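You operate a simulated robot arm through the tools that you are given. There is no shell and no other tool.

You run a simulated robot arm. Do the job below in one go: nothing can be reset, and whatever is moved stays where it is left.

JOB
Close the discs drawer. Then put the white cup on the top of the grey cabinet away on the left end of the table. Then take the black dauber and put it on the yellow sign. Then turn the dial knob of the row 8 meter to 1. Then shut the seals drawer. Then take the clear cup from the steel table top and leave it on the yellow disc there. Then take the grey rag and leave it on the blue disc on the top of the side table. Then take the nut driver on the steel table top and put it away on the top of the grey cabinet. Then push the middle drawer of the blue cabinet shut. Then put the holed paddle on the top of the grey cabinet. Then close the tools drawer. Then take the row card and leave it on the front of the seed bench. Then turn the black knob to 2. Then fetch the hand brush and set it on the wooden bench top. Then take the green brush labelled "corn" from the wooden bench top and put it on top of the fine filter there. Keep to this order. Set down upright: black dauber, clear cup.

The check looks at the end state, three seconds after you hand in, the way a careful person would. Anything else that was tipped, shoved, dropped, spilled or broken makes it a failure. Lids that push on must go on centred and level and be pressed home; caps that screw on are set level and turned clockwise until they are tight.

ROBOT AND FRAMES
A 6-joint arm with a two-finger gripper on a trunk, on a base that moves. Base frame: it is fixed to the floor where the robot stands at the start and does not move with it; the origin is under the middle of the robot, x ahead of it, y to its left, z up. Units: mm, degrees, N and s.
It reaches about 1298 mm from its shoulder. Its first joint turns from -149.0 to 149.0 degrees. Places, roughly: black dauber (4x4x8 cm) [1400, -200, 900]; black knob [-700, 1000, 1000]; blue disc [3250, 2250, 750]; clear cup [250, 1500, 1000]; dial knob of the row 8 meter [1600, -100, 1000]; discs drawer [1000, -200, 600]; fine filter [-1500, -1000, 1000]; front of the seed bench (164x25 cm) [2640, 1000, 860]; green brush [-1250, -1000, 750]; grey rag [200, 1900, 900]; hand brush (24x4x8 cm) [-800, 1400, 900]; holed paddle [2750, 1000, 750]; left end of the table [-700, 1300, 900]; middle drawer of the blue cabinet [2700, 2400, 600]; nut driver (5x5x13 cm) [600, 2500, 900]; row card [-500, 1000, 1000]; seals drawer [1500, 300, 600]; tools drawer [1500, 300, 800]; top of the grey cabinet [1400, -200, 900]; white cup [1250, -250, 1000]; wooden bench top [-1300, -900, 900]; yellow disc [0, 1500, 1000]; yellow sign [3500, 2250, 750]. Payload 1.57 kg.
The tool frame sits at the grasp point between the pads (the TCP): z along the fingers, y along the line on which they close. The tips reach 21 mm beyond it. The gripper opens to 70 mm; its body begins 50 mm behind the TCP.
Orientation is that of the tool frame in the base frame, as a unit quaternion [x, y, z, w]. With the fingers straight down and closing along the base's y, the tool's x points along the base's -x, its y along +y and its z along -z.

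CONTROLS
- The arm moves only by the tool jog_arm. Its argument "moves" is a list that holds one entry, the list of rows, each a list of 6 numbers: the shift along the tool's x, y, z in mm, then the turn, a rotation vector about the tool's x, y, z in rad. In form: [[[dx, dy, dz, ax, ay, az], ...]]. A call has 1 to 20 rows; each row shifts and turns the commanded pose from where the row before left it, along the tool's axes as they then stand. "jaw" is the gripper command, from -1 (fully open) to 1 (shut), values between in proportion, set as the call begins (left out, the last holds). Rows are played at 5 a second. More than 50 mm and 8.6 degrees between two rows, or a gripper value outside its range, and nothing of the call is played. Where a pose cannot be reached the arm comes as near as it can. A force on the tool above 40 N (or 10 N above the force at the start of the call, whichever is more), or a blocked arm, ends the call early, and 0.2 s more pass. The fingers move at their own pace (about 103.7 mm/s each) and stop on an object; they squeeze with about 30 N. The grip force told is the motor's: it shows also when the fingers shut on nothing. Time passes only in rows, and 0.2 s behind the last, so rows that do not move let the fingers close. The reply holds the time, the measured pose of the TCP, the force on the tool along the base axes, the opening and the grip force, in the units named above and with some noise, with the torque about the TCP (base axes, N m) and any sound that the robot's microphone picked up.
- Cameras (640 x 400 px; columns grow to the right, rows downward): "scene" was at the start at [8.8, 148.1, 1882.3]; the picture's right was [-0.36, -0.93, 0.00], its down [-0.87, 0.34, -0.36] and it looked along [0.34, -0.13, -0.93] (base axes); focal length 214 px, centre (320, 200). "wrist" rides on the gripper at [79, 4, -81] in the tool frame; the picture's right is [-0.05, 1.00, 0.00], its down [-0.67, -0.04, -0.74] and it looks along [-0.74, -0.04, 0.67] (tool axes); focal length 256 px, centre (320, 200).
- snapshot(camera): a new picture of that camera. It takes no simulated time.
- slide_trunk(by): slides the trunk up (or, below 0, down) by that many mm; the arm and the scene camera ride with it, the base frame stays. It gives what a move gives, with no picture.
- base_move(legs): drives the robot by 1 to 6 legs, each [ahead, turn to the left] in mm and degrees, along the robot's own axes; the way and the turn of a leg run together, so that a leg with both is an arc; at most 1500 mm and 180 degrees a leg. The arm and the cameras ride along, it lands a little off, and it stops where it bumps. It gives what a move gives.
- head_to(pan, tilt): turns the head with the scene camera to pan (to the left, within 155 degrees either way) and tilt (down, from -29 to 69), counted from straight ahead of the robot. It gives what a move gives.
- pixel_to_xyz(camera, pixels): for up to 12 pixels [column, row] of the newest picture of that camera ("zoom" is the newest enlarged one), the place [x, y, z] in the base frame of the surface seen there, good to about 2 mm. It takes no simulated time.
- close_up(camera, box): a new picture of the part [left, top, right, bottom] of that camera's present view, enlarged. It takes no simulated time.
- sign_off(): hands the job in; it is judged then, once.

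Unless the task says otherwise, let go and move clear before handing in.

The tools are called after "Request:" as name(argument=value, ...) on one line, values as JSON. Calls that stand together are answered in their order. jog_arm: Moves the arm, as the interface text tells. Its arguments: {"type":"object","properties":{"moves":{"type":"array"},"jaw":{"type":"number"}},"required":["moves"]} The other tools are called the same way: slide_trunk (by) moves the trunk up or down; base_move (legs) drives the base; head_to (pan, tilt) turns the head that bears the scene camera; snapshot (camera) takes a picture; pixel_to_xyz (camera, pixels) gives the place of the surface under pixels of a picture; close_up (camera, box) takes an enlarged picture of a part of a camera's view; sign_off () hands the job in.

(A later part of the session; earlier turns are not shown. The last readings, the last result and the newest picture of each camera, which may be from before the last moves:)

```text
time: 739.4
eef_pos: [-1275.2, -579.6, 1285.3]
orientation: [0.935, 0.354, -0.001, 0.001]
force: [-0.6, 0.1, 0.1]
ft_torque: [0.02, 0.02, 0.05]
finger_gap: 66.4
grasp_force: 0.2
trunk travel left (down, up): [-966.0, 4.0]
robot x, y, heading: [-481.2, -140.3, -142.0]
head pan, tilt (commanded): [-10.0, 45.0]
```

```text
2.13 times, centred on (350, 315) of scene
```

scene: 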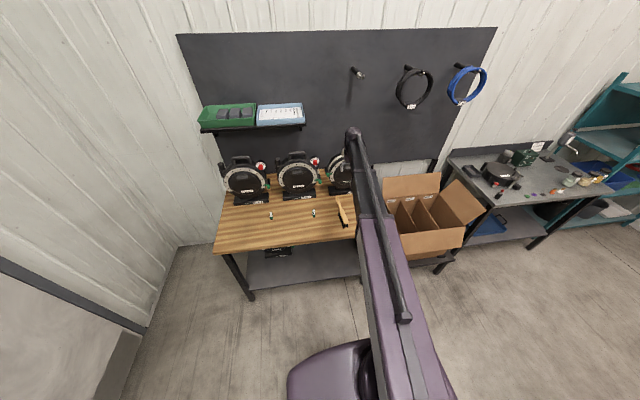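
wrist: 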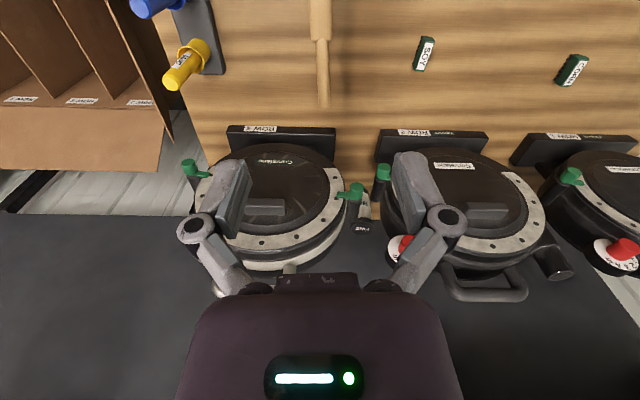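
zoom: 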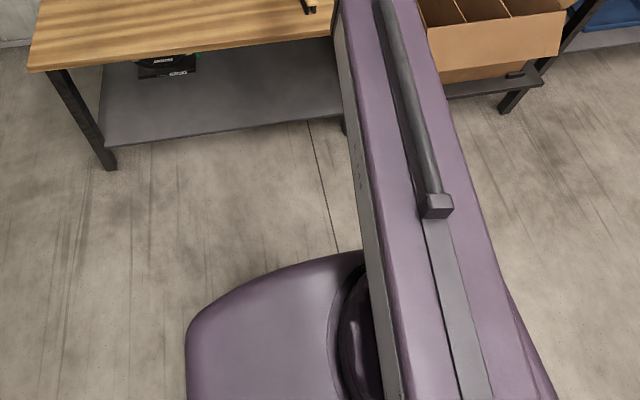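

Geometry: the dial of ROW 2 tops out at z≈1180 (q≤183) and ROW 4's parts start at q≥230, so I'll reach the filter diagonally from p≈-900, q≈415. I retract and reposition the base first.

Request:
jog_arm(moves=[[[43, 9.6, 0, 0, 0, 0], [43, 9.6, 0, 0, 0, 0], [43, 9.6, 0, 0, 0, 0], [43, 9.6, 0, 0, 0, 0], [43, 9.6, 0, 0, 0, 0]]])

Request:
base_move(legs=[[0, -30.2], [480, 0], [0, 29]])

Request:
head_to(pan=15, tilt=45)

Request:
snapshot(camera="scene")

Request:
snapshot(camera="wrist")

```text
time: 740.6
eef_pos: [-1078.6, -471.9, 1284.8]
orientation: [0.935, 0.355, -0.003, 0.0]
force: [0.8, -0.4, 0.2]
ft_torque: [0.01, 0.03, 0.03]
finger_gap: 66.5
grasp_force: 0.1
trunk travel left (down, up): [-966.0, 4.0]
robot x, y, heading: [-480.6, -141.9, -141.9]
head pan, tilt (commanded): [-10.0, 45.0]
```

```text
time: 748.2
eef_pos: [-1563.4, -534.4, 1285.0]
orientation: [0.937, 0.349, -0.001, 0.001]
force: [0.3, -0.2, 0.2]
ft_torque: [0.04, 0.03, 0.0]
finger_gap: 66.5
grasp_force: 0.1
trunk travel left (down, up): [-966.0, 4.0]
robot x, y, heading: [-950.0, -222.5, -142.9]
head pan, tilt (commanded): [-10.0, 45.0]
```

```text
time: 749.1
eef_pos: [-1566.0, -535.4, 1284.8]
orientation: [0.937, 0.348, -0.002, 0.0]
force: [0.1, -0.5, -0.7]
ft_torque: [0.0, 0.03, 0.02]
finger_gap: 66.3
grasp_force: 0.0
trunk travel left (down, up): [-966.0, 4.0]
robot x, y, heading: [-954.0, -224.7, -142.9]
head pan, tilt (commanded): [15.0, 45.0]
```

```text
taken
```

scene: 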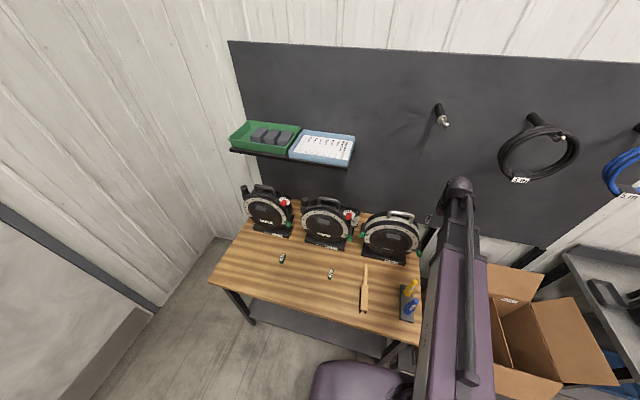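

```text
taken
```

wrist: 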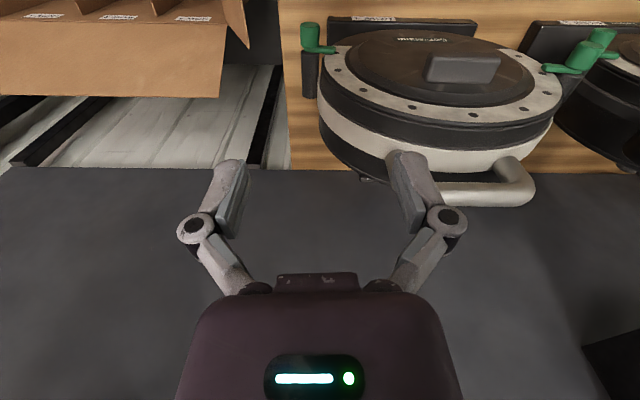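

Request:
close_up(camera="scene", box=[266, 243, 346, 293])

Request:
close_up(camera="scene", box=[270, 248, 294, 268])

Request:
pixel_to_xyz(camera="zoom", pixels=[[290, 210], [330, 170], [360, 150], [300, 250], [345, 200], [380, 155], [260, 230], [280, 270], [320, 200]])

```text
8.00 times, centred on (306, 268) of scene
```

zoom: 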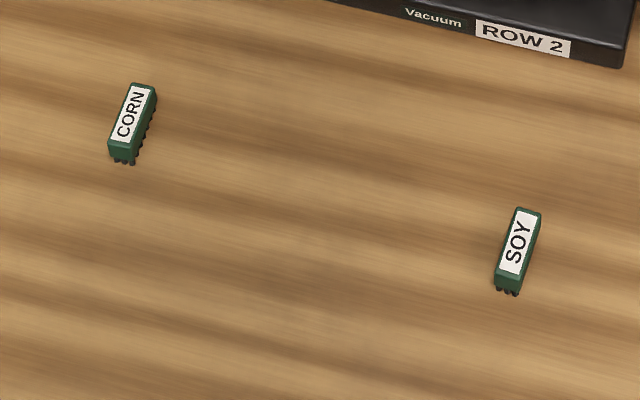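

```text
16.00 times, centred on (282, 258) of scene
```

zoom: 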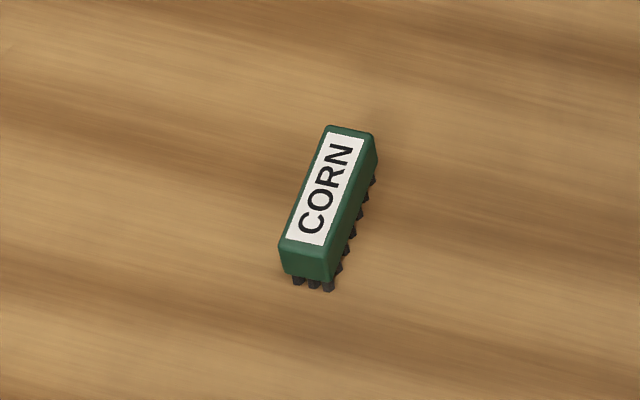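

```text
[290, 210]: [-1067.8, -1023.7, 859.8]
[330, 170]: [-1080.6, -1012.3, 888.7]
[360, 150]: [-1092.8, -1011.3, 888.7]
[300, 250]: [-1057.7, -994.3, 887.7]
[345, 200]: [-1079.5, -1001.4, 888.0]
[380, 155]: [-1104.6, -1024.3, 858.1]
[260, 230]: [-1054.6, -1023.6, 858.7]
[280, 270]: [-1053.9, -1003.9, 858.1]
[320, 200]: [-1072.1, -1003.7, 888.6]
```

Request:
pixel_to_xyz(camera="zoom", pixels=[[287, 238], [325, 247], [369, 137], [331, 129], [307, 243], [350, 133], [306, 183], [350, 192], [328, 188], [300, 262], [325, 270]])

```text
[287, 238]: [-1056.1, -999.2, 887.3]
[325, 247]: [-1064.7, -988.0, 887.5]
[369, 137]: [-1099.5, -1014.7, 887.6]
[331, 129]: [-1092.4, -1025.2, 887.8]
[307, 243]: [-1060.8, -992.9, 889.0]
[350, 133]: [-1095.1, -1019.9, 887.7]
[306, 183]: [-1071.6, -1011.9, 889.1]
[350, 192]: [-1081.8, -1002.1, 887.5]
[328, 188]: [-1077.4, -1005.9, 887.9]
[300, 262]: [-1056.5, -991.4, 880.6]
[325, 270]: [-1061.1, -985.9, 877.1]
```

CORN brush: centre (-1078,-1007), long axis along the room's u axis, ≈15–18 mm wide, top z≈888. I swing the arm over it and square up.

Request:
jog_arm(moves=[[[4, 45, 0, 0, 0, 0], [4, 45, 0, 0, 0, 0], [4, 45, 0, 0, 0, 0], [4, 45, 0, 0, 0, 0], [4, 45, 0, 0, 0, 0], [4, 45, 0, 0, 0, 0], [4, 45, 0, 0, 0, 0], [4, 45, 0, 0, 0, 0], [4, 45, 0, 0, 0, 0], [4, 45, 0, 0, 0, 0], [4, 45, 0, 0, 0, 0], [4, 45, 0, 0, 0, 0], [4, 45, 0, 0, 0, 0], [4, 45, 0, 0, 0, 0], [4, 45, 0, 0, 0, 0], [0, 0, 0, 0, 0, 0.068], [0, 0, 0, 0, 0, 0]]], jaw=-0.4)

Request:
slide_trunk(by=-250)

Request:
snapshot(camera="wrist")

Request:
close_up(camera="wrist", box=[256, 20, 384, 100])

```text
time: 752.7
eef_pos: [-1077.6, -1009.1, 1285.3]
orientation: [0.949, 0.316, -0.001, 0.0]
force: [-0.3, -0.3, 0.3]
ft_torque: [0.0, 0.01, -0.04]
finger_gap: 48.7
grasp_force: 0.1
trunk travel left (down, up): [-966.0, 4.0]
robot x, y, heading: [-953.7, -224.3, -142.9]
head pan, tilt (commanded): [15.0, 45.0]
```

```text
time: 755.3
eef_pos: [-1078.4, -1009.3, 1035.7]
orientation: [0.949, 0.316, -0.002, 0.001]
force: [-0.2, 0.2, -0.1]
ft_torque: [0.02, 0.01, -0.03]
finger_gap: 49.0
grasp_force: 0.0
trunk travel left (down, up): [-716.0, 254.0]
robot x, y, heading: [-952.3, -225.1, -142.8]
head pan, tilt (commanded): [15.0, 45.0]
```

```text
taken
```

wrist: 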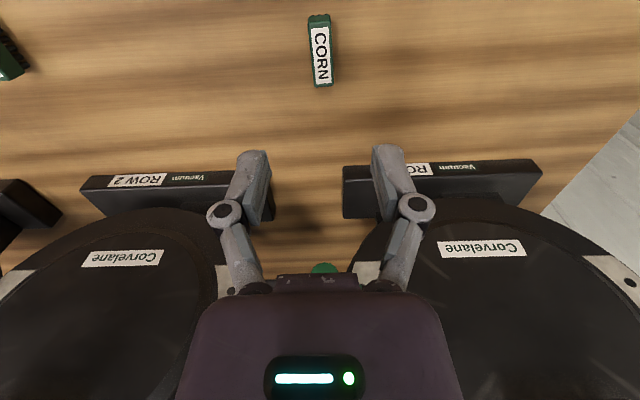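

```text
5.00 times, centred on (320, 60) of wrist
```

zoom: 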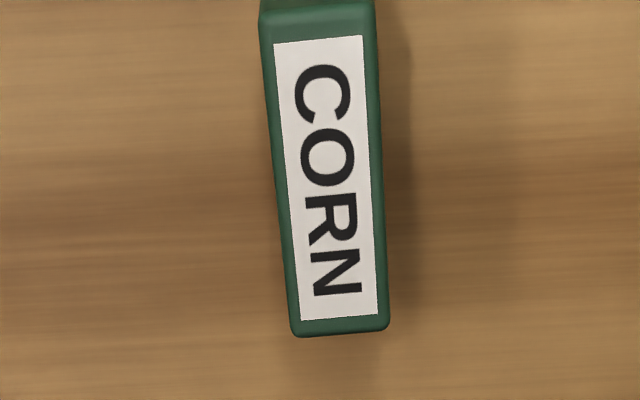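

The brush is 4.4° off the gripper axis and 6 mm toward me; I correct both and descend to z≈891.

Request:
jog_arm(moves=[[[6, 0.5, 0, 0, 0, 0], [0, 0, 0, 0, 0, -0.077], [0, 0, 0, 0, 0, 0]]], jaw=-0.2)

Request:
slide_trunk(by=-100)

Request:
snapshot(camera="wrist")

```text
time: 756.1
eef_pos: [-1072.5, -1004.7, 1034.1]
orientation: [0.935, 0.354, -0.002, 0.001]
force: [-0.6, 0.1, 0.6]
ft_torque: [-0.04, 0.03, -0.01]
finger_gap: 41.7
grasp_force: 0.0
trunk travel left (down, up): [-716.0, 254.0]
robot x, y, heading: [-952.0, -225.0, -142.7]
head pan, tilt (commanded): [15.0, 45.0]
```

```text
time: 757.4
eef_pos: [-1073.0, -1004.5, 934.7]
orientation: [0.936, 0.352, -0.002, 0.001]
force: [-0.2, -0.1, 0.4]
ft_torque: [-0.05, 0.0, 0.0]
finger_gap: 41.8
grasp_force: 0.1
trunk travel left (down, up): [-616.0, 354.0]
robot x, y, heading: [-952.4, -227.2, -142.7]
head pan, tilt (commanded): [15.0, 45.0]
```

```text
taken
```

wrist: 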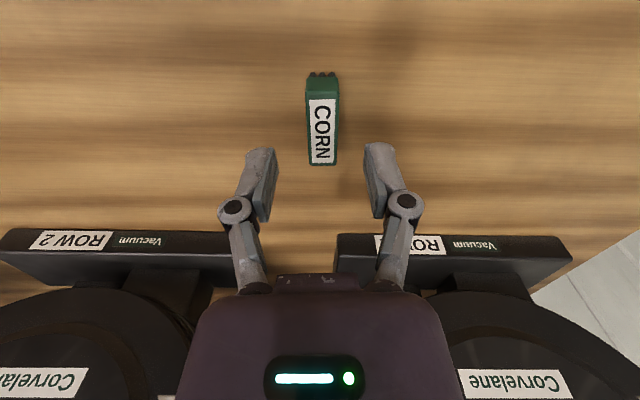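

Request:
slide_trunk(by=-44)

Request:
jog_arm(moves=[[[0, 0, 0, 0, 0, 0], [0, 0, 0, 0, 0, 0], [0, 0, 0, 0, 0, 0], [0, 0, 0, 0, 0, 0]]], jaw=1)

Request:
slide_trunk(by=50)

Request:
snapshot(camera="wrist")

```text
time: 758.3
eef_pos: [-1073.7, -1005.1, 890.9]
orientation: [0.936, 0.353, -0.002, 0.001]
force: [0.3, -0.4, 0.6]
ft_torque: [0.0, 0.0, 0.02]
finger_gap: 42.0
grasp_force: 0.0
trunk travel left (down, up): [-572.0, 398.0]
robot x, y, heading: [-954.3, -219.9, -142.9]
head pan, tilt (commanded): [15.0, 45.0]
```

```text
time: 759.3
eef_pos: [-1073.8, -1004.8, 890.4]
orientation: [0.936, 0.352, -0.002, 0.001]
force: [-0.4, -0.3, 1.8]
ft_torque: [-0.03, 0.01, -0.03]
finger_gap: 16.7
grasp_force: 29.9
trunk travel left (down, up): [-572.0, 398.0]
robot x, y, heading: [-952.6, -222.7, -142.9]
head pan, tilt (commanded): [15.0, 45.0]
```

```text
time: 760.2
eef_pos: [-1073.6, -1004.7, 941.0]
orientation: [0.936, 0.353, -0.002, 0.001]
force: [0.1, 0.5, -0.4]
ft_torque: [-0.03, 0.01, -0.02]
finger_gap: 16.8
grasp_force: 29.5
trunk travel left (down, up): [-622.0, 348.0]
robot x, y, heading: [-954.0, -223.5, -142.7]
head pan, tilt (commanded): [15.0, 45.0]
```

```text
taken
```

wrist: 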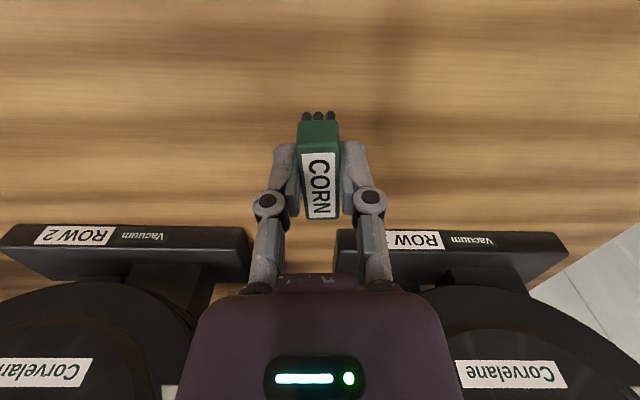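

The brush is held (gap 17 mm; bottom 31 mm below TCP). Before moving behind the meters I check the wall shelf's location.

Request:
slide_trunk(by=344)

Request:
snapshot(camera="scene")

Request:
pixel_to_xyz(camera="scene", pixels=[[350, 163], [346, 150], [300, 160], [240, 145], [340, 138], [437, 112], [445, 123], [420, 180], [400, 215], [350, 180]])

```text
time: 763.6
eef_pos: [-1073.9, -1004.7, 1283.6]
orientation: [0.935, 0.353, -0.002, 0.0]
force: [0.6, 0.0, -0.4]
ft_torque: [0.01, -0.02, 0.03]
finger_gap: 16.5
grasp_force: 30.2
trunk travel left (down, up): [-966.0, 4.0]
robot x, y, heading: [-951.2, -223.8, -142.9]
head pan, tilt (commanded): [15.0, 45.0]
```

```text
taken
```

scene: 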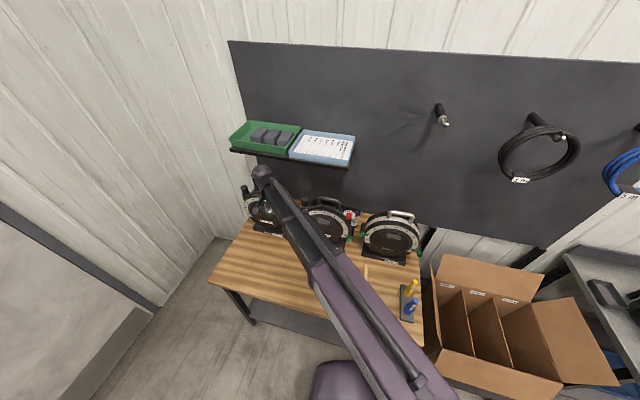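

```text
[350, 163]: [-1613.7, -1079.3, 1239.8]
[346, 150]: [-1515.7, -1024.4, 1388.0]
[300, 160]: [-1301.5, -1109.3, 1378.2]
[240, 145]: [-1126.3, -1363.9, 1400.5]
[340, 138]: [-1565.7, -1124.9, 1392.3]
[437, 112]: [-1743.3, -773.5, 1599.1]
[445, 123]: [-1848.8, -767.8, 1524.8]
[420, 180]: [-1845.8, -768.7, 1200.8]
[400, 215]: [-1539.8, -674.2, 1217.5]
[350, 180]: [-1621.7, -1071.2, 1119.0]
```

The shelf's right end is at q≈90 (z≈1370–1400), so approaching at q≈200 is clear. I move sideways first, then in over the gap between the meters.

Request:
jog_arm(moves=[[[3.6, -45.5, 0, 0, 0, 0], [3.6, -45.5, 0, 0, 0, 0], [3.6, -45.5, 0, 0, 0, 0], [3.6, -45.5, 0, 0, 0, 0], [3.6, -45.5, 0, 0, 0, 0], [3.6, -45.5, 0, 0, 0, 0], [3.6, -45.5, 0, 0, 0, 0], [3.6, -45.5, 0, 0, 0, 0]]])

Request:
jog_arm(moves=[[[-43.9, -2.7, 0, 0, 0, 0], [-43.9, -2.7, 0, 0, 0, 0], [-43.9, -2.7, 0, 0, 0, 0], [-43.9, -2.7, 0, 0, 0, 0], [-43.9, -2.7, 0, 0, 0, 0], [-43.9, -2.7, 0, 0, 0, 0]]])

Request:
snapshot(camera="wrist")

Request:
snapshot(camera="scene")

```text
time: 765.4
eef_pos: [-1291.0, -710.0, 1285.1]
orientation: [0.936, 0.352, -0.002, 0.002]
force: [0.2, -1.0, 0.2]
ft_torque: [-0.04, -0.02, 0.03]
finger_gap: 16.6
grasp_force: 30.1
out of reach, approached as far as the arm can: row 6
trunk travel left (down, up): [-966.0, 4.0]
robot x, y, heading: [-952.0, -222.4, -143.1]
head pan, tilt (commanded): [15.0, 45.0]
```

```text
time: 766.8
eef_pos: [-1503.6, -875.5, 1282.9]
orientation: [0.936, 0.353, -0.001, 0.0]
force: [-1.2, 0.3, -1.6]
ft_torque: [0.01, -0.03, 0.0]
finger_gap: 16.8
grasp_force: 30.1
trunk travel left (down, up): [-966.0, 4.0]
robot x, y, heading: [-954.6, -222.5, -142.6]
head pan, tilt (commanded): [15.0, 45.0]
```

```text
taken
```

wrist: 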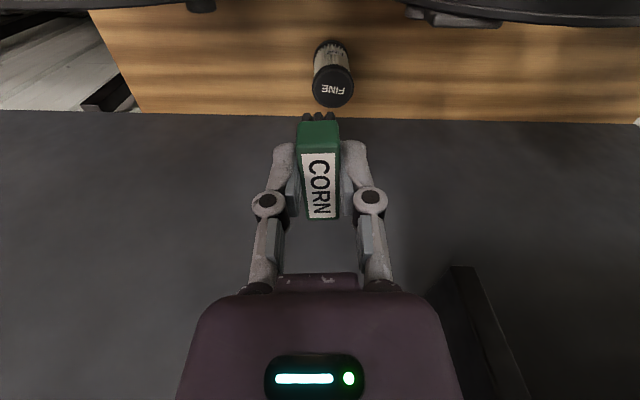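

```text
taken
```

scene: 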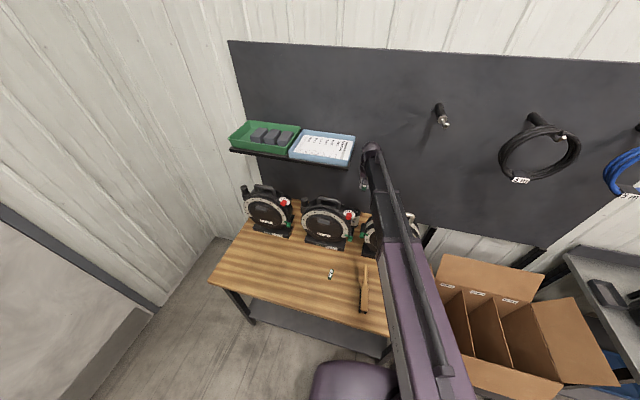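

The wrist camera now sees the FINE lid at (334,87). I measure it precisely.

Request:
close_up(camera="wrist", box=[280, 30, 392, 120])

Request:
pixel_to_xyz(camera="zoom", pixels=[[267, 260], [367, 255], [315, 190], [318, 305], [316, 250], [285, 215], [350, 215], [290, 290], [345, 290], [190, 370], [480, 370]])

```text
4.44 times, centred on (336, 75) of wrist
```

zoom: 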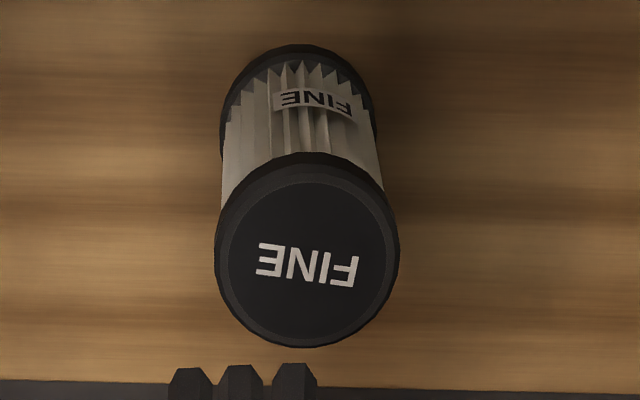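

```text
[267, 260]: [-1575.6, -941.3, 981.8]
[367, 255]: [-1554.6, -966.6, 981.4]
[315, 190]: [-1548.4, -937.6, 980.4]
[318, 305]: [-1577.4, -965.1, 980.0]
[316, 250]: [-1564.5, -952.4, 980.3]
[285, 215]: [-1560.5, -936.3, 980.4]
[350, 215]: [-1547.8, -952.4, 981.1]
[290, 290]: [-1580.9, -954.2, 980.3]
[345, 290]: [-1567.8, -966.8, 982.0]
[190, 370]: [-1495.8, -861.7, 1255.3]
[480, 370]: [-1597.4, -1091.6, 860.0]
```

Request:
close_up(camera="scene", box=[350, 140, 414, 180])

Request:
pixel_to_xyz(camera="zoom", pixels=[[195, 250], [215, 250], [235, 250], [300, 250], [330, 250], [345, 250], [355, 250], [205, 300], [225, 300], [330, 300], [360, 300], [370, 300]])

```text
10.00 times, centred on (382, 160) of scene
```

zoom: 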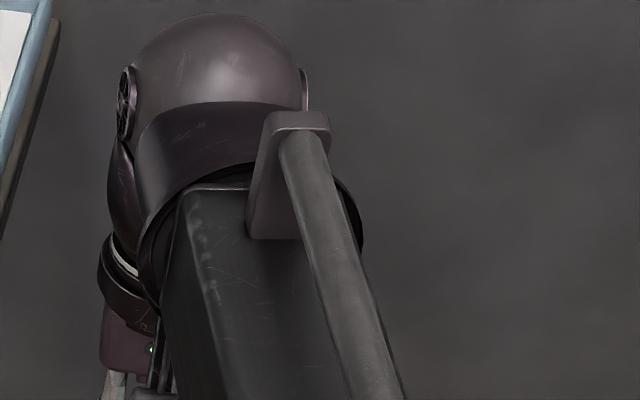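

```text
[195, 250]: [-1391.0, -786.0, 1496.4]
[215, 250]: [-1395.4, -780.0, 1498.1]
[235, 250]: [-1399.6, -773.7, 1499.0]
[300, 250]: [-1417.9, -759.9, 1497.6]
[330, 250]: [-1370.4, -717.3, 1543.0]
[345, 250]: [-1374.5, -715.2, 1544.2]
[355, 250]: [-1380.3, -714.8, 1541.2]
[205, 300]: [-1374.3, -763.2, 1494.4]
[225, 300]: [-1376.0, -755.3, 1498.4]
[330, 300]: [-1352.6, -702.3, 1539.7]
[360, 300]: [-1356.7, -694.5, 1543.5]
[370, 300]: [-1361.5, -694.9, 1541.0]
```

The beam's inner section is ±31 mm; I want a slightly more diagonal line to clear ROW 2's dial comfortably. I retract and shift the base by about 80 mm sideways.

Request:
jog_arm(moves=[[[44, 0, 0, 0, 0, 0], [44, 0, 0, 0, 0, 0], [44, 0, 0, 0, 0, 0], [44, 0, 0, 0, 0, 0], [44, 0, 0, 0, 0, 0], [44, 0, 0, 0, 0, 0]]])

Request:
base_move(legs=[[0, 45], [-105, 0], [0, -45]])

```text
time: 768.2
eef_pos: [-1301.0, -699.7, 1285.5]
orientation: [0.936, 0.352, -0.001, 0.0]
force: [0.4, -0.1, -0.2]
ft_torque: [0.02, 0.0, -0.01]
finger_gap: 17.0
grasp_force: 30.1
out of reach, approached as far as the arm can: row 1
trunk travel left (down, up): [-966.0, 4.0]
robot x, y, heading: [-957.3, -228.1, -142.8]
head pan, tilt (commanded): [15.0, 45.0]
```

```text
time: 775.5
eef_pos: [-1295.5, -587.2, 1285.6]
orientation: [0.939, 0.343, -0.001, 0.001]
force: [1.2, -0.3, 0.2]
ft_torque: [0.0, 0.01, 0.0]
finger_gap: 16.7
grasp_force: 30.0
trunk travel left (down, up): [-966.0, 4.0]
robot x, y, heading: [-940.1, -116.1, -143.7]
head pan, tilt (commanded): [15.0, 45.0]
```

Request:
jog_arm(moves=[[[-43.85, 10.3, 0, 0, 0, 0], [-43.85, 10.3, 0, 0, 0, 0], [-43.85, 10.3, 0, 0, 0, 0], [-43.85, 10.3, 0, 0, 0, 0], [-43.85, 10.3, 0, 0, 0, 0], [-43.85, 10.3, 0, 0, 0, 0], [-43.85, 10.3, 0, 0, 0, 0], [-43.85, 10.3, 0, 0, 0, 0], [0, 0, 0, 0, 0, 0]]])

Request:
close_up(camera="wrist", box=[280, 20, 392, 110])

Request:
snapshot(camera="wrist")

Request:
snapshot(camera="scene")

```text
time: 777.5
eef_pos: [-1511.9, -876.2, 1285.0]
orientation: [0.94, 0.342, -0.001, 0.0]
force: [0.8, 0.3, -0.9]
ft_torque: [0.01, 0.0, -0.02]
finger_gap: 16.6
grasp_force: 30.1
trunk travel left (down, up): [-966.0, 4.0]
robot x, y, heading: [-937.0, -114.1, -143.8]
head pan, tilt (commanded): [15.0, 45.0]
```

```text
4.44 times, centred on (336, 65) of wrist
```

zoom: 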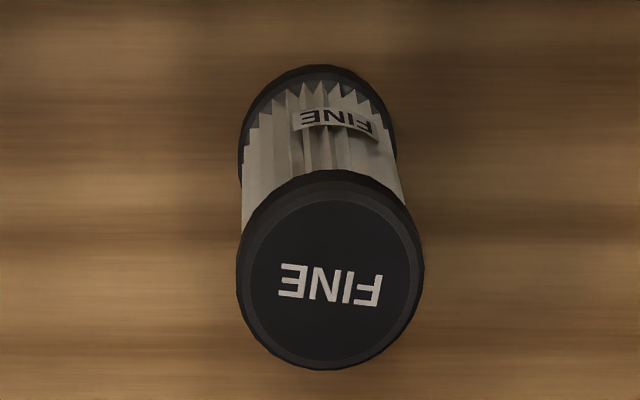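

```text
taken
```

wrist: 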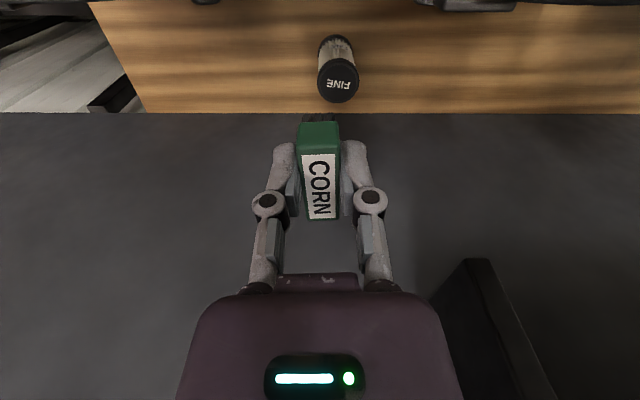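

```text
taken
```

scene: 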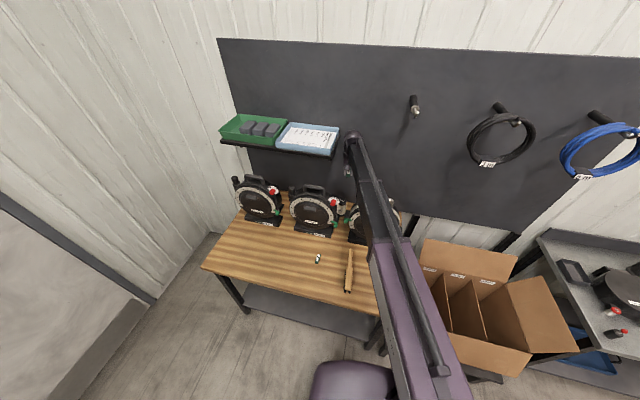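

Lid centre confirmed ≈(-1567,-950.5). I move over it and descend in stages, checking for clearance.

Request:
jog_arm(moves=[[[-42.7, 10.7, 0, 0, 0, 0], [-42.7, 10.7, 0, 0, 0, 0], [0, 0, 0, 0, 0, 0]]])

Request:
slide_trunk(by=-150)

Request:
snapshot(camera="wrist")

Request:
head_to(pan=8, tilt=45)

Request:
close_up(camera="scene", box=[280, 110, 440, 210])

```text
time: 778.3
eef_pos: [-1564.5, -948.7, 1285.2]
orientation: [0.939, 0.343, -0.002, 0.0]
force: [0.3, 0.4, -0.2]
ft_torque: [-0.06, 0.02, -0.01]
finger_gap: 16.9
grasp_force: 30.5
trunk travel left (down, up): [-966.0, 4.0]
robot x, y, heading: [-939.6, -114.4, -143.8]
head pan, tilt (commanded): [15.0, 45.0]
```

```text
time: 780.0
eef_pos: [-1565.3, -948.7, 1134.7]
orientation: [0.94, 0.342, -0.002, 0.0]
force: [0.2, 0.6, 0.1]
ft_torque: [0.02, -0.03, 0.03]
finger_gap: 16.7
grasp_force: 29.8
trunk travel left (down, up): [-816.0, 154.0]
robot x, y, heading: [-940.7, -118.1, -143.9]
head pan, tilt (commanded): [15.0, 45.0]
```

```text
taken
```

wrist: 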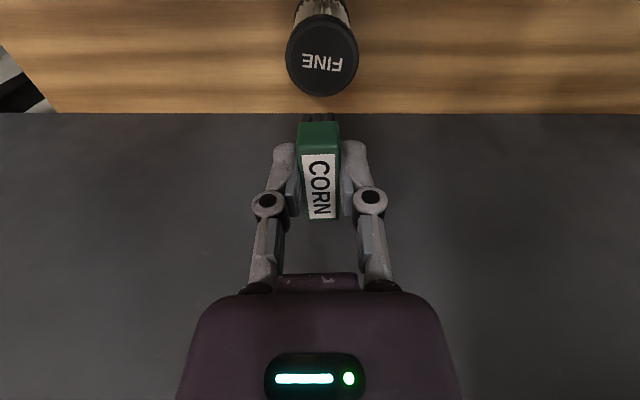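

```text
time: 780.7
eef_pos: [-1564.3, -947.7, 1134.2]
orientation: [0.94, 0.342, 0.0, 0.0]
force: [0.4, -0.2, -0.3]
ft_torque: [-0.03, -0.01, 0.02]
finger_gap: 16.7
grasp_force: 29.8
trunk travel left (down, up): [-816.0, 154.0]
robot x, y, heading: [-940.0, -112.7, -143.9]
head pan, tilt (commanded): [8.0, 45.0]
```

```text
4.00 times, centred on (360, 160) of scene
```

zoom: 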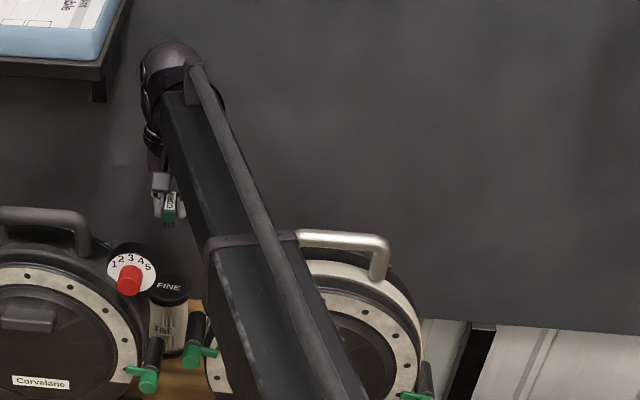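

The view shows ROW 4's silver handle close to the beam. I measure the handle and dial extents precisely before going lower.

Request:
pixel_to_xyz(camera="zoom", pixels=[[303, 240], [330, 240], [360, 245], [384, 258], [378, 272], [298, 236], [130, 245], [150, 265], [145, 250], [165, 285], [190, 325], [210, 240]])

Request:
snapshot(camera="scene")

```text
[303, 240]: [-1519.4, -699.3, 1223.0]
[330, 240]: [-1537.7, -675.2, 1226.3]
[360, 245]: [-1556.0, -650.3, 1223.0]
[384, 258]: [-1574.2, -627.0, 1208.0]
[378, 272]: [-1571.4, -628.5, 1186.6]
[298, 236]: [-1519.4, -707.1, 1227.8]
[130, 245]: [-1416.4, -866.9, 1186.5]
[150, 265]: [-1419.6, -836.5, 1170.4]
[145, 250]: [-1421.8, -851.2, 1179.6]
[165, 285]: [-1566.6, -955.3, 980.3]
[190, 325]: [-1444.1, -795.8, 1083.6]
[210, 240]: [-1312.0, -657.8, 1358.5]
```

```text
taken
```

scene: 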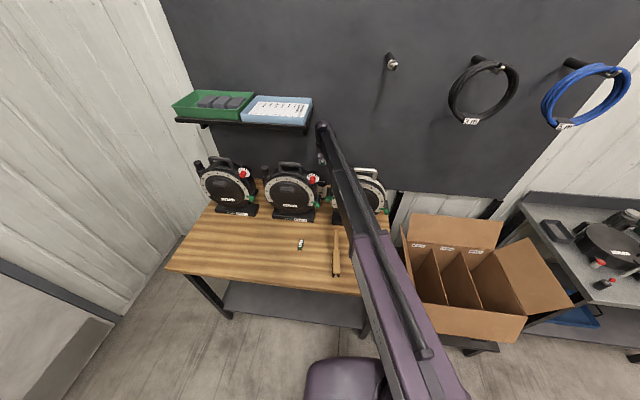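

The handle (q≥346) and dial (q≤187) are both well outside the beam's lane (≈200–265 there). I shift 3 mm to centre the brush and lower toward the lid.

Request:
jog_arm(moves=[[[3, 1, 0, 0, 0, 0], [0, 0, 0, 0, 0, 0]]])

Request:
slide_trunk(by=-70)

Request:
snapshot(camera="wrist")

Request:
close_up(camera="scene", box=[260, 110, 420, 210])

```text
time: 781.3
eef_pos: [-1563.0, -946.7, 1133.8]
orientation: [0.939, 0.343, -0.001, 0.001]
force: [-0.2, -0.3, 0.1]
ft_torque: [-0.01, 0.05, -0.02]
finger_gap: 16.7
grasp_force: 29.4
trunk travel left (down, up): [-816.0, 154.0]
robot x, y, heading: [-939.4, -118.4, -143.8]
head pan, tilt (commanded): [8.0, 45.0]
```

```text
time: 782.4
eef_pos: [-1560.5, -946.4, 1064.4]
orientation: [0.94, 0.341, -0.002, 0.001]
force: [-0.5, -0.4, -1.2]
ft_torque: [-0.02, -0.01, -0.02]
finger_gap: 16.7
grasp_force: 29.9
trunk travel left (down, up): [-746.0, 224.0]
robot x, y, heading: [-937.1, -114.7, -143.6]
head pan, tilt (commanded): [8.0, 45.0]
```

```text
taken
```

wrist: 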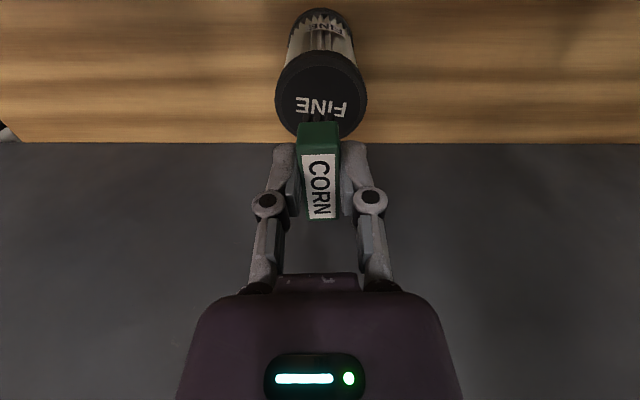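

```text
4.00 times, centred on (340, 160) of scene
```

zoom: 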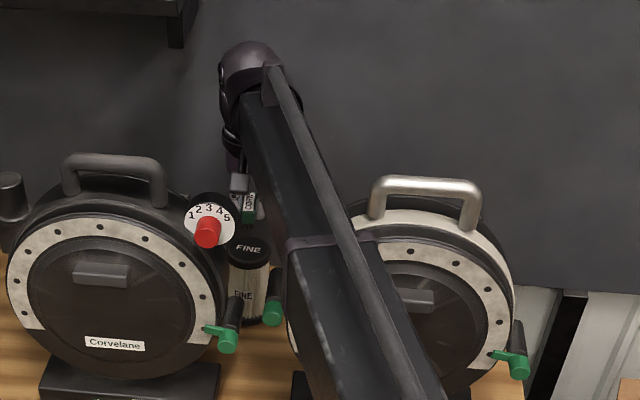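

Request:
jog_arm(moves=[[[3, 0.5, 0, 0, 0, 0], [0, 0, 0, 0, 0, 0]]])

Request:
slide_trunk(by=-44)

Request:
snapshot(camera="wrist")

Request:
close_up(camera="wrist", box=[240, 60, 400, 160])

Request:
close_up(camera="scene", box=[280, 120, 376, 180])

```text
time: 783.0
eef_pos: [-1559.3, -944.4, 1063.9]
orientation: [0.94, 0.342, -0.001, 0.001]
force: [-0.5, 0.4, -0.2]
ft_torque: [0.02, -0.01, -0.01]
finger_gap: 16.9
grasp_force: 29.6
trunk travel left (down, up): [-746.0, 224.0]
robot x, y, heading: [-940.0, -113.4, -143.7]
head pan, tilt (commanded): [8.0, 45.0]
```

```text
time: 783.8
eef_pos: [-1558.7, -946.3, 1021.1]
orientation: [0.94, 0.342, -0.001, 0.0]
force: [-0.5, 0.0, 0.1]
ft_torque: [0.01, -0.03, 0.02]
finger_gap: 16.8
grasp_force: 30.5
trunk travel left (down, up): [-702.0, 268.0]
robot x, y, heading: [-940.1, -115.1, -143.8]
head pan, tilt (commanded): [8.0, 45.0]
```

```text
taken
```

wrist: 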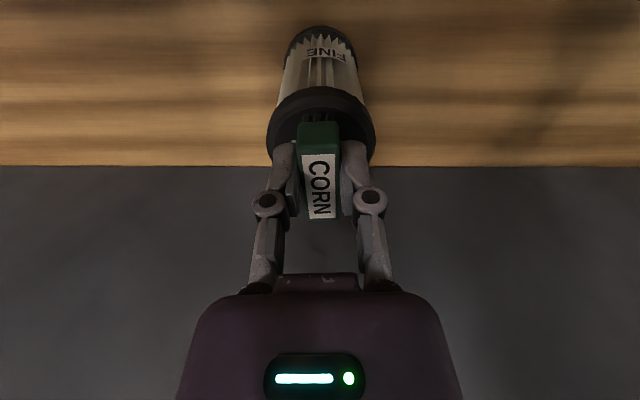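

```text
4.00 times, centred on (320, 110) of wrist
```

zoom: 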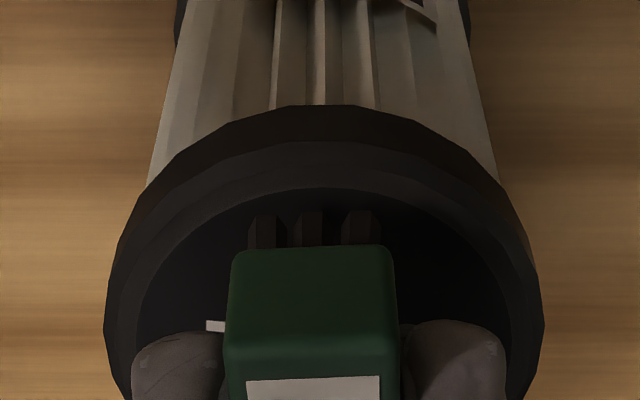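

```text
6.67 times, centred on (328, 150) of scene
```

zoom: 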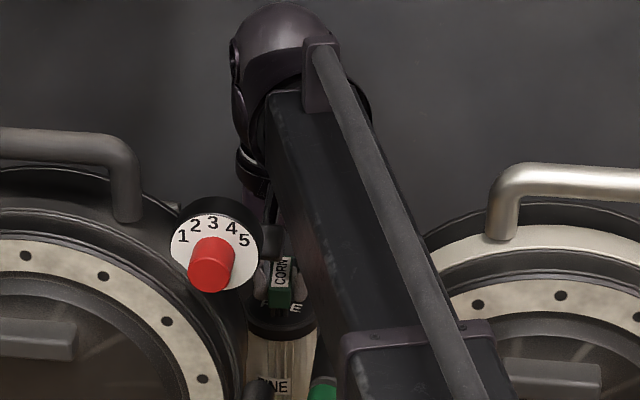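

The brush is centred over the lid. I lower the last 9 mm in small steps.

Request:
slide_trunk(by=-6)

Request:
slide_trunk(by=-1.5)

Request:
slide_trunk(by=-1)

Request:
slide_trunk(by=-1)

```text
time: 784.4
eef_pos: [-1558.5, -944.9, 1014.0]
orientation: [0.94, 0.342, -0.001, 0.0]
force: [-0.1, -0.5, 0.4]
ft_torque: [0.01, 0.02, -0.02]
finger_gap: 16.9
grasp_force: 30.5
trunk travel left (down, up): [-696.0, 274.0]
robot x, y, heading: [-940.9, -115.0, -143.8]
head pan, tilt (commanded): [8.0, 45.0]
```

```text
time: 784.9
eef_pos: [-1558.5, -944.9, 1014.6]
orientation: [0.94, 0.342, -0.002, 0.001]
force: [0.5, 0.0, -0.8]
ft_torque: [0.02, -0.04, 0.02]
finger_gap: 16.6
grasp_force: 30.1
trunk travel left (down, up): [-694.0, 276.0]
robot x, y, heading: [-941.2, -115.7, -143.9]
head pan, tilt (commanded): [8.0, 45.0]
```

```text
time: 785.4
eef_pos: [-1558.7, -945.5, 1011.2]
orientation: [0.94, 0.342, -0.002, 0.001]
force: [-0.6, -0.2, -0.1]
ft_torque: [-0.02, -0.01, 0.0]
finger_gap: 17.1
grasp_force: 30.1
trunk travel left (down, up): [-693.0, 277.0]
robot x, y, heading: [-939.7, -115.8, -143.7]
head pan, tilt (commanded): [8.0, 45.0]
```

```text
time: 785.9
eef_pos: [-1559.0, -945.4, 1011.8]
orientation: [0.94, 0.342, -0.001, 0.001]
force: [-0.5, -1.8, 5.0]
ft_torque: [-0.04, 0.03, -0.02]
finger_gap: 16.6
grasp_force: 29.7
trunk travel left (down, up): [-692.0, 278.0]
robot x, y, heading: [-942.9, -115.6, -143.8]
head pan, tilt (commanded): [8.0, 45.0]
```

Contact (5 N). I open the jaw and rise straight up.

Request:
jog_arm(moves=[[[0, 0, 0, 0, 0, 0], [0, 0, 0, 0, 0, 0], [0, 0, 0, 0, 0, 0]]], jaw=0)

Request:
slide_trunk(by=60)

Request:
snapshot(camera="wrist")

Request:
slide_trunk(by=210)

Request:
close_up(camera="wrist", box=[240, 0, 400, 100])

Request:
snapshot(camera="scene")

Request:
close_up(camera="scene", box=[240, 140, 400, 240])

```text
time: 786.7
eef_pos: [-1559.6, -944.2, 1012.0]
orientation: [0.94, 0.342, -0.002, 0.0]
force: [0.8, 0.0, -0.3]
ft_torque: [0.0, 0.0, -0.02]
finger_gap: 35.0
grasp_force: 0.1
trunk travel left (down, up): [-692.0, 278.0]
robot x, y, heading: [-939.7, -113.2, -143.6]
head pan, tilt (commanded): [8.0, 45.0]
```

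```text
time: 787.7
eef_pos: [-1559.0, -946.7, 1071.7]
orientation: [0.939, 0.343, -0.001, 0.001]
force: [-0.4, 0.3, 0.7]
ft_torque: [0.01, -0.01, 0.0]
finger_gap: 34.8
grasp_force: 0.0
trunk travel left (down, up): [-752.0, 218.0]
robot x, y, heading: [-939.7, -114.5, -143.7]
head pan, tilt (commanded): [8.0, 45.0]
```

```text
taken
```

wrist: 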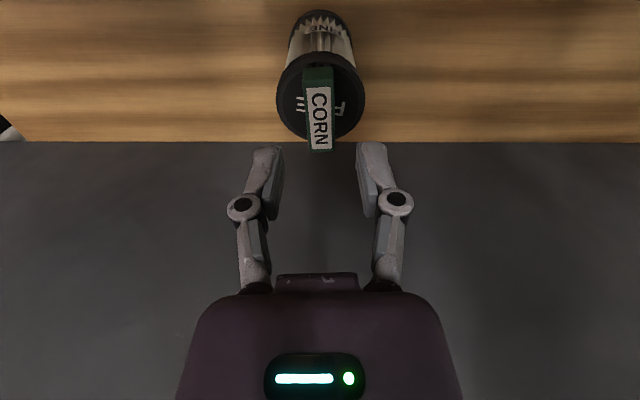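

```text
time: 790.0
eef_pos: [-1559.6, -944.9, 1280.4]
orientation: [0.94, 0.342, -0.001, -0.001]
force: [1.0, -0.3, -0.1]
ft_torque: [0.01, 0.02, 0.01]
finger_gap: 35.0
grasp_force: 0.0
trunk travel left (down, up): [-962.0, 8.0]
robot x, y, heading: [-938.0, -114.6, -143.6]
head pan, tilt (commanded): [8.0, 45.0]
```

```text
4.00 times, centred on (320, 50) of wrist
```

zoom: 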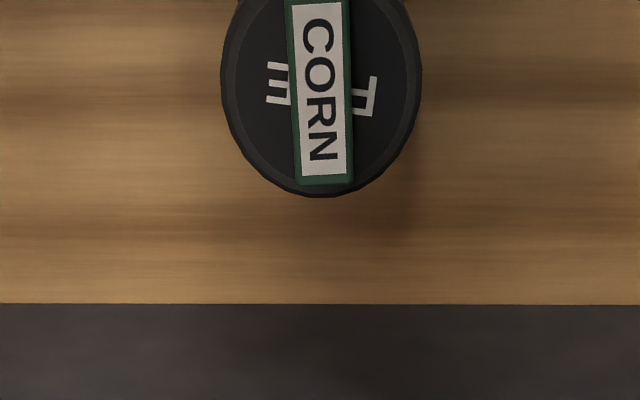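

```text
taken
```

scene: 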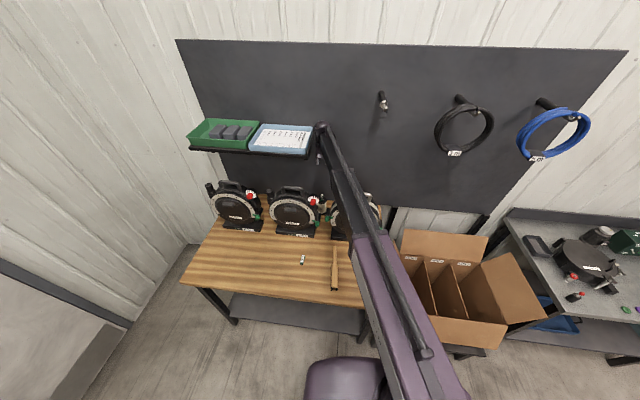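

```text
4.00 times, centred on (320, 190) of scene
```

zoom: 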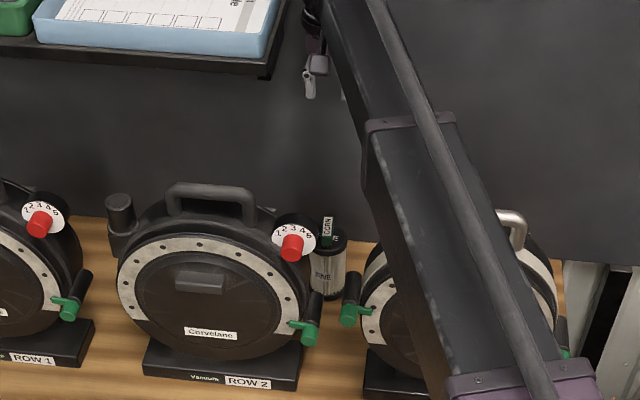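

The CORN brush stands on the FINE filter lid. I retract the arm clear and do a last visual check of the steel table and cabinet.

Request:
jog_arm(moves=[[[43.85, -10.3, 0, 0, 0, 0], [43.85, -10.3, 0, 0, 0, 0], [43.85, -10.3, 0, 0, 0, 0], [43.85, -10.3, 0, 0, 0, 0], [43.85, -10.3, 0, 0, 0, 0], [43.85, -10.3, 0, 0, 0, 0], [43.85, -10.3, 0, 0, 0, 0], [43.85, -10.3, 0, 0, 0, 0]]])

Request:
base_move(legs=[[-500, 0]])

Request:
head_to(pan=10, tilt=40)

Request:
snapshot(camera="scene")

Request:
head_to(pan=-110, tilt=40)

Request:
snapshot(camera="scene")

Request:
head_to(pan=140, tilt=35)

Request:
snapshot(camera="scene")

```text
time: 791.8
eef_pos: [-1343.7, -655.0, 1282.7]
orientation: [0.94, 0.341, -0.002, 0.0]
force: [0.2, 0.0, -0.5]
ft_torque: [-0.01, -0.01, -0.01]
finger_gap: 35.1
grasp_force: 0.2
trunk travel left (down, up): [-962.0, 8.0]
robot x, y, heading: [-934.5, -115.0, -143.7]
head pan, tilt (commanded): [8.0, 45.0]
```

```text
time: 795.3
eef_pos: [-935.5, -356.2, 1281.3]
orientation: [0.94, 0.34, -0.002, 0.0]
force: [-0.3, -0.4, 0.5]
ft_torque: [0.04, 0.01, -0.02]
finger_gap: 34.8
grasp_force: 0.0
trunk travel left (down, up): [-962.0, 8.0]
robot x, y, heading: [-529.8, 182.0, -144.2]
head pan, tilt (commanded): [8.0, 45.0]
```

```text
time: 796.0
eef_pos: [-935.9, -357.2, 1282.1]
orientation: [0.94, 0.341, -0.001, 0.001]
force: [0.5, -0.5, -0.1]
ft_torque: [0.02, -0.03, 0.0]
finger_gap: 34.9
grasp_force: 0.0
trunk travel left (down, up): [-962.0, 8.0]
robot x, y, heading: [-529.9, 183.8, -144.0]
head pan, tilt (commanded): [10.0, 40.0]
```

```text
taken
```

scene: 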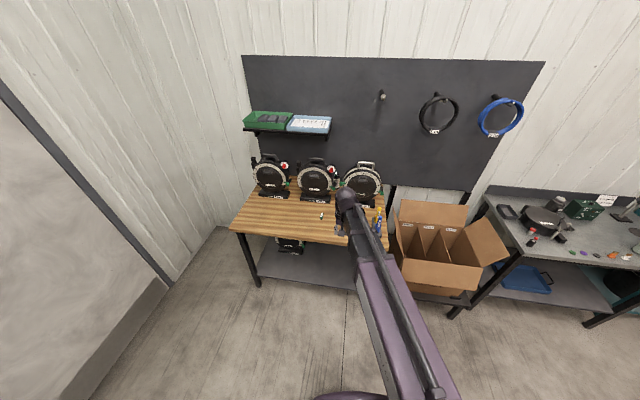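

```text
time: 798.0
eef_pos: [-935.9, -356.4, 1281.7]
orientation: [0.94, 0.34, -0.002, 0.0]
force: [0.0, 0.1, 0.4]
ft_torque: [0.02, 0.0, -0.01]
finger_gap: 35.1
grasp_force: 0.1
trunk travel left (down, up): [-962.0, 8.0]
robot x, y, heading: [-531.7, 183.1, -144.2]
head pan, tilt (commanded): [-110.0, 40.0]
```

```text
taken
```

scene: 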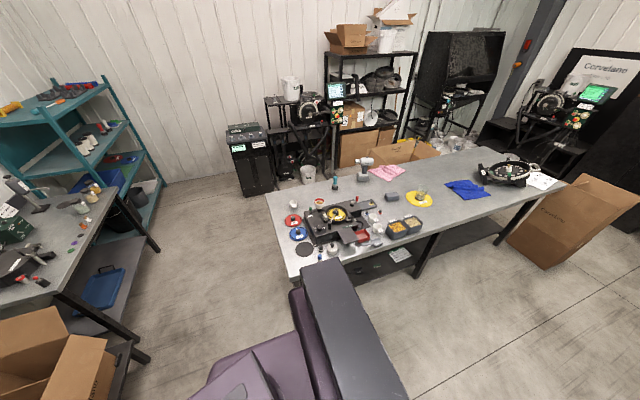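

```text
time: 801.5
eef_pos: [-935.4, -355.8, 1280.2]
orientation: [0.94, 0.341, -0.001, 0.001]
force: [-0.1, -0.2, -0.2]
ft_torque: [-0.02, 0.01, -0.01]
finger_gap: 35.0
grasp_force: 0.0
trunk travel left (down, up): [-962.0, 8.0]
robot x, y, heading: [-530.4, 181.4, -143.9]
head pan, tilt (commanded): [140.0, 35.0]
```

```text
taken
```

scene: 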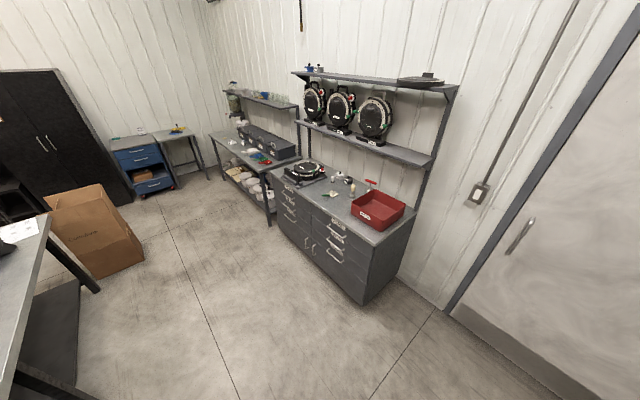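

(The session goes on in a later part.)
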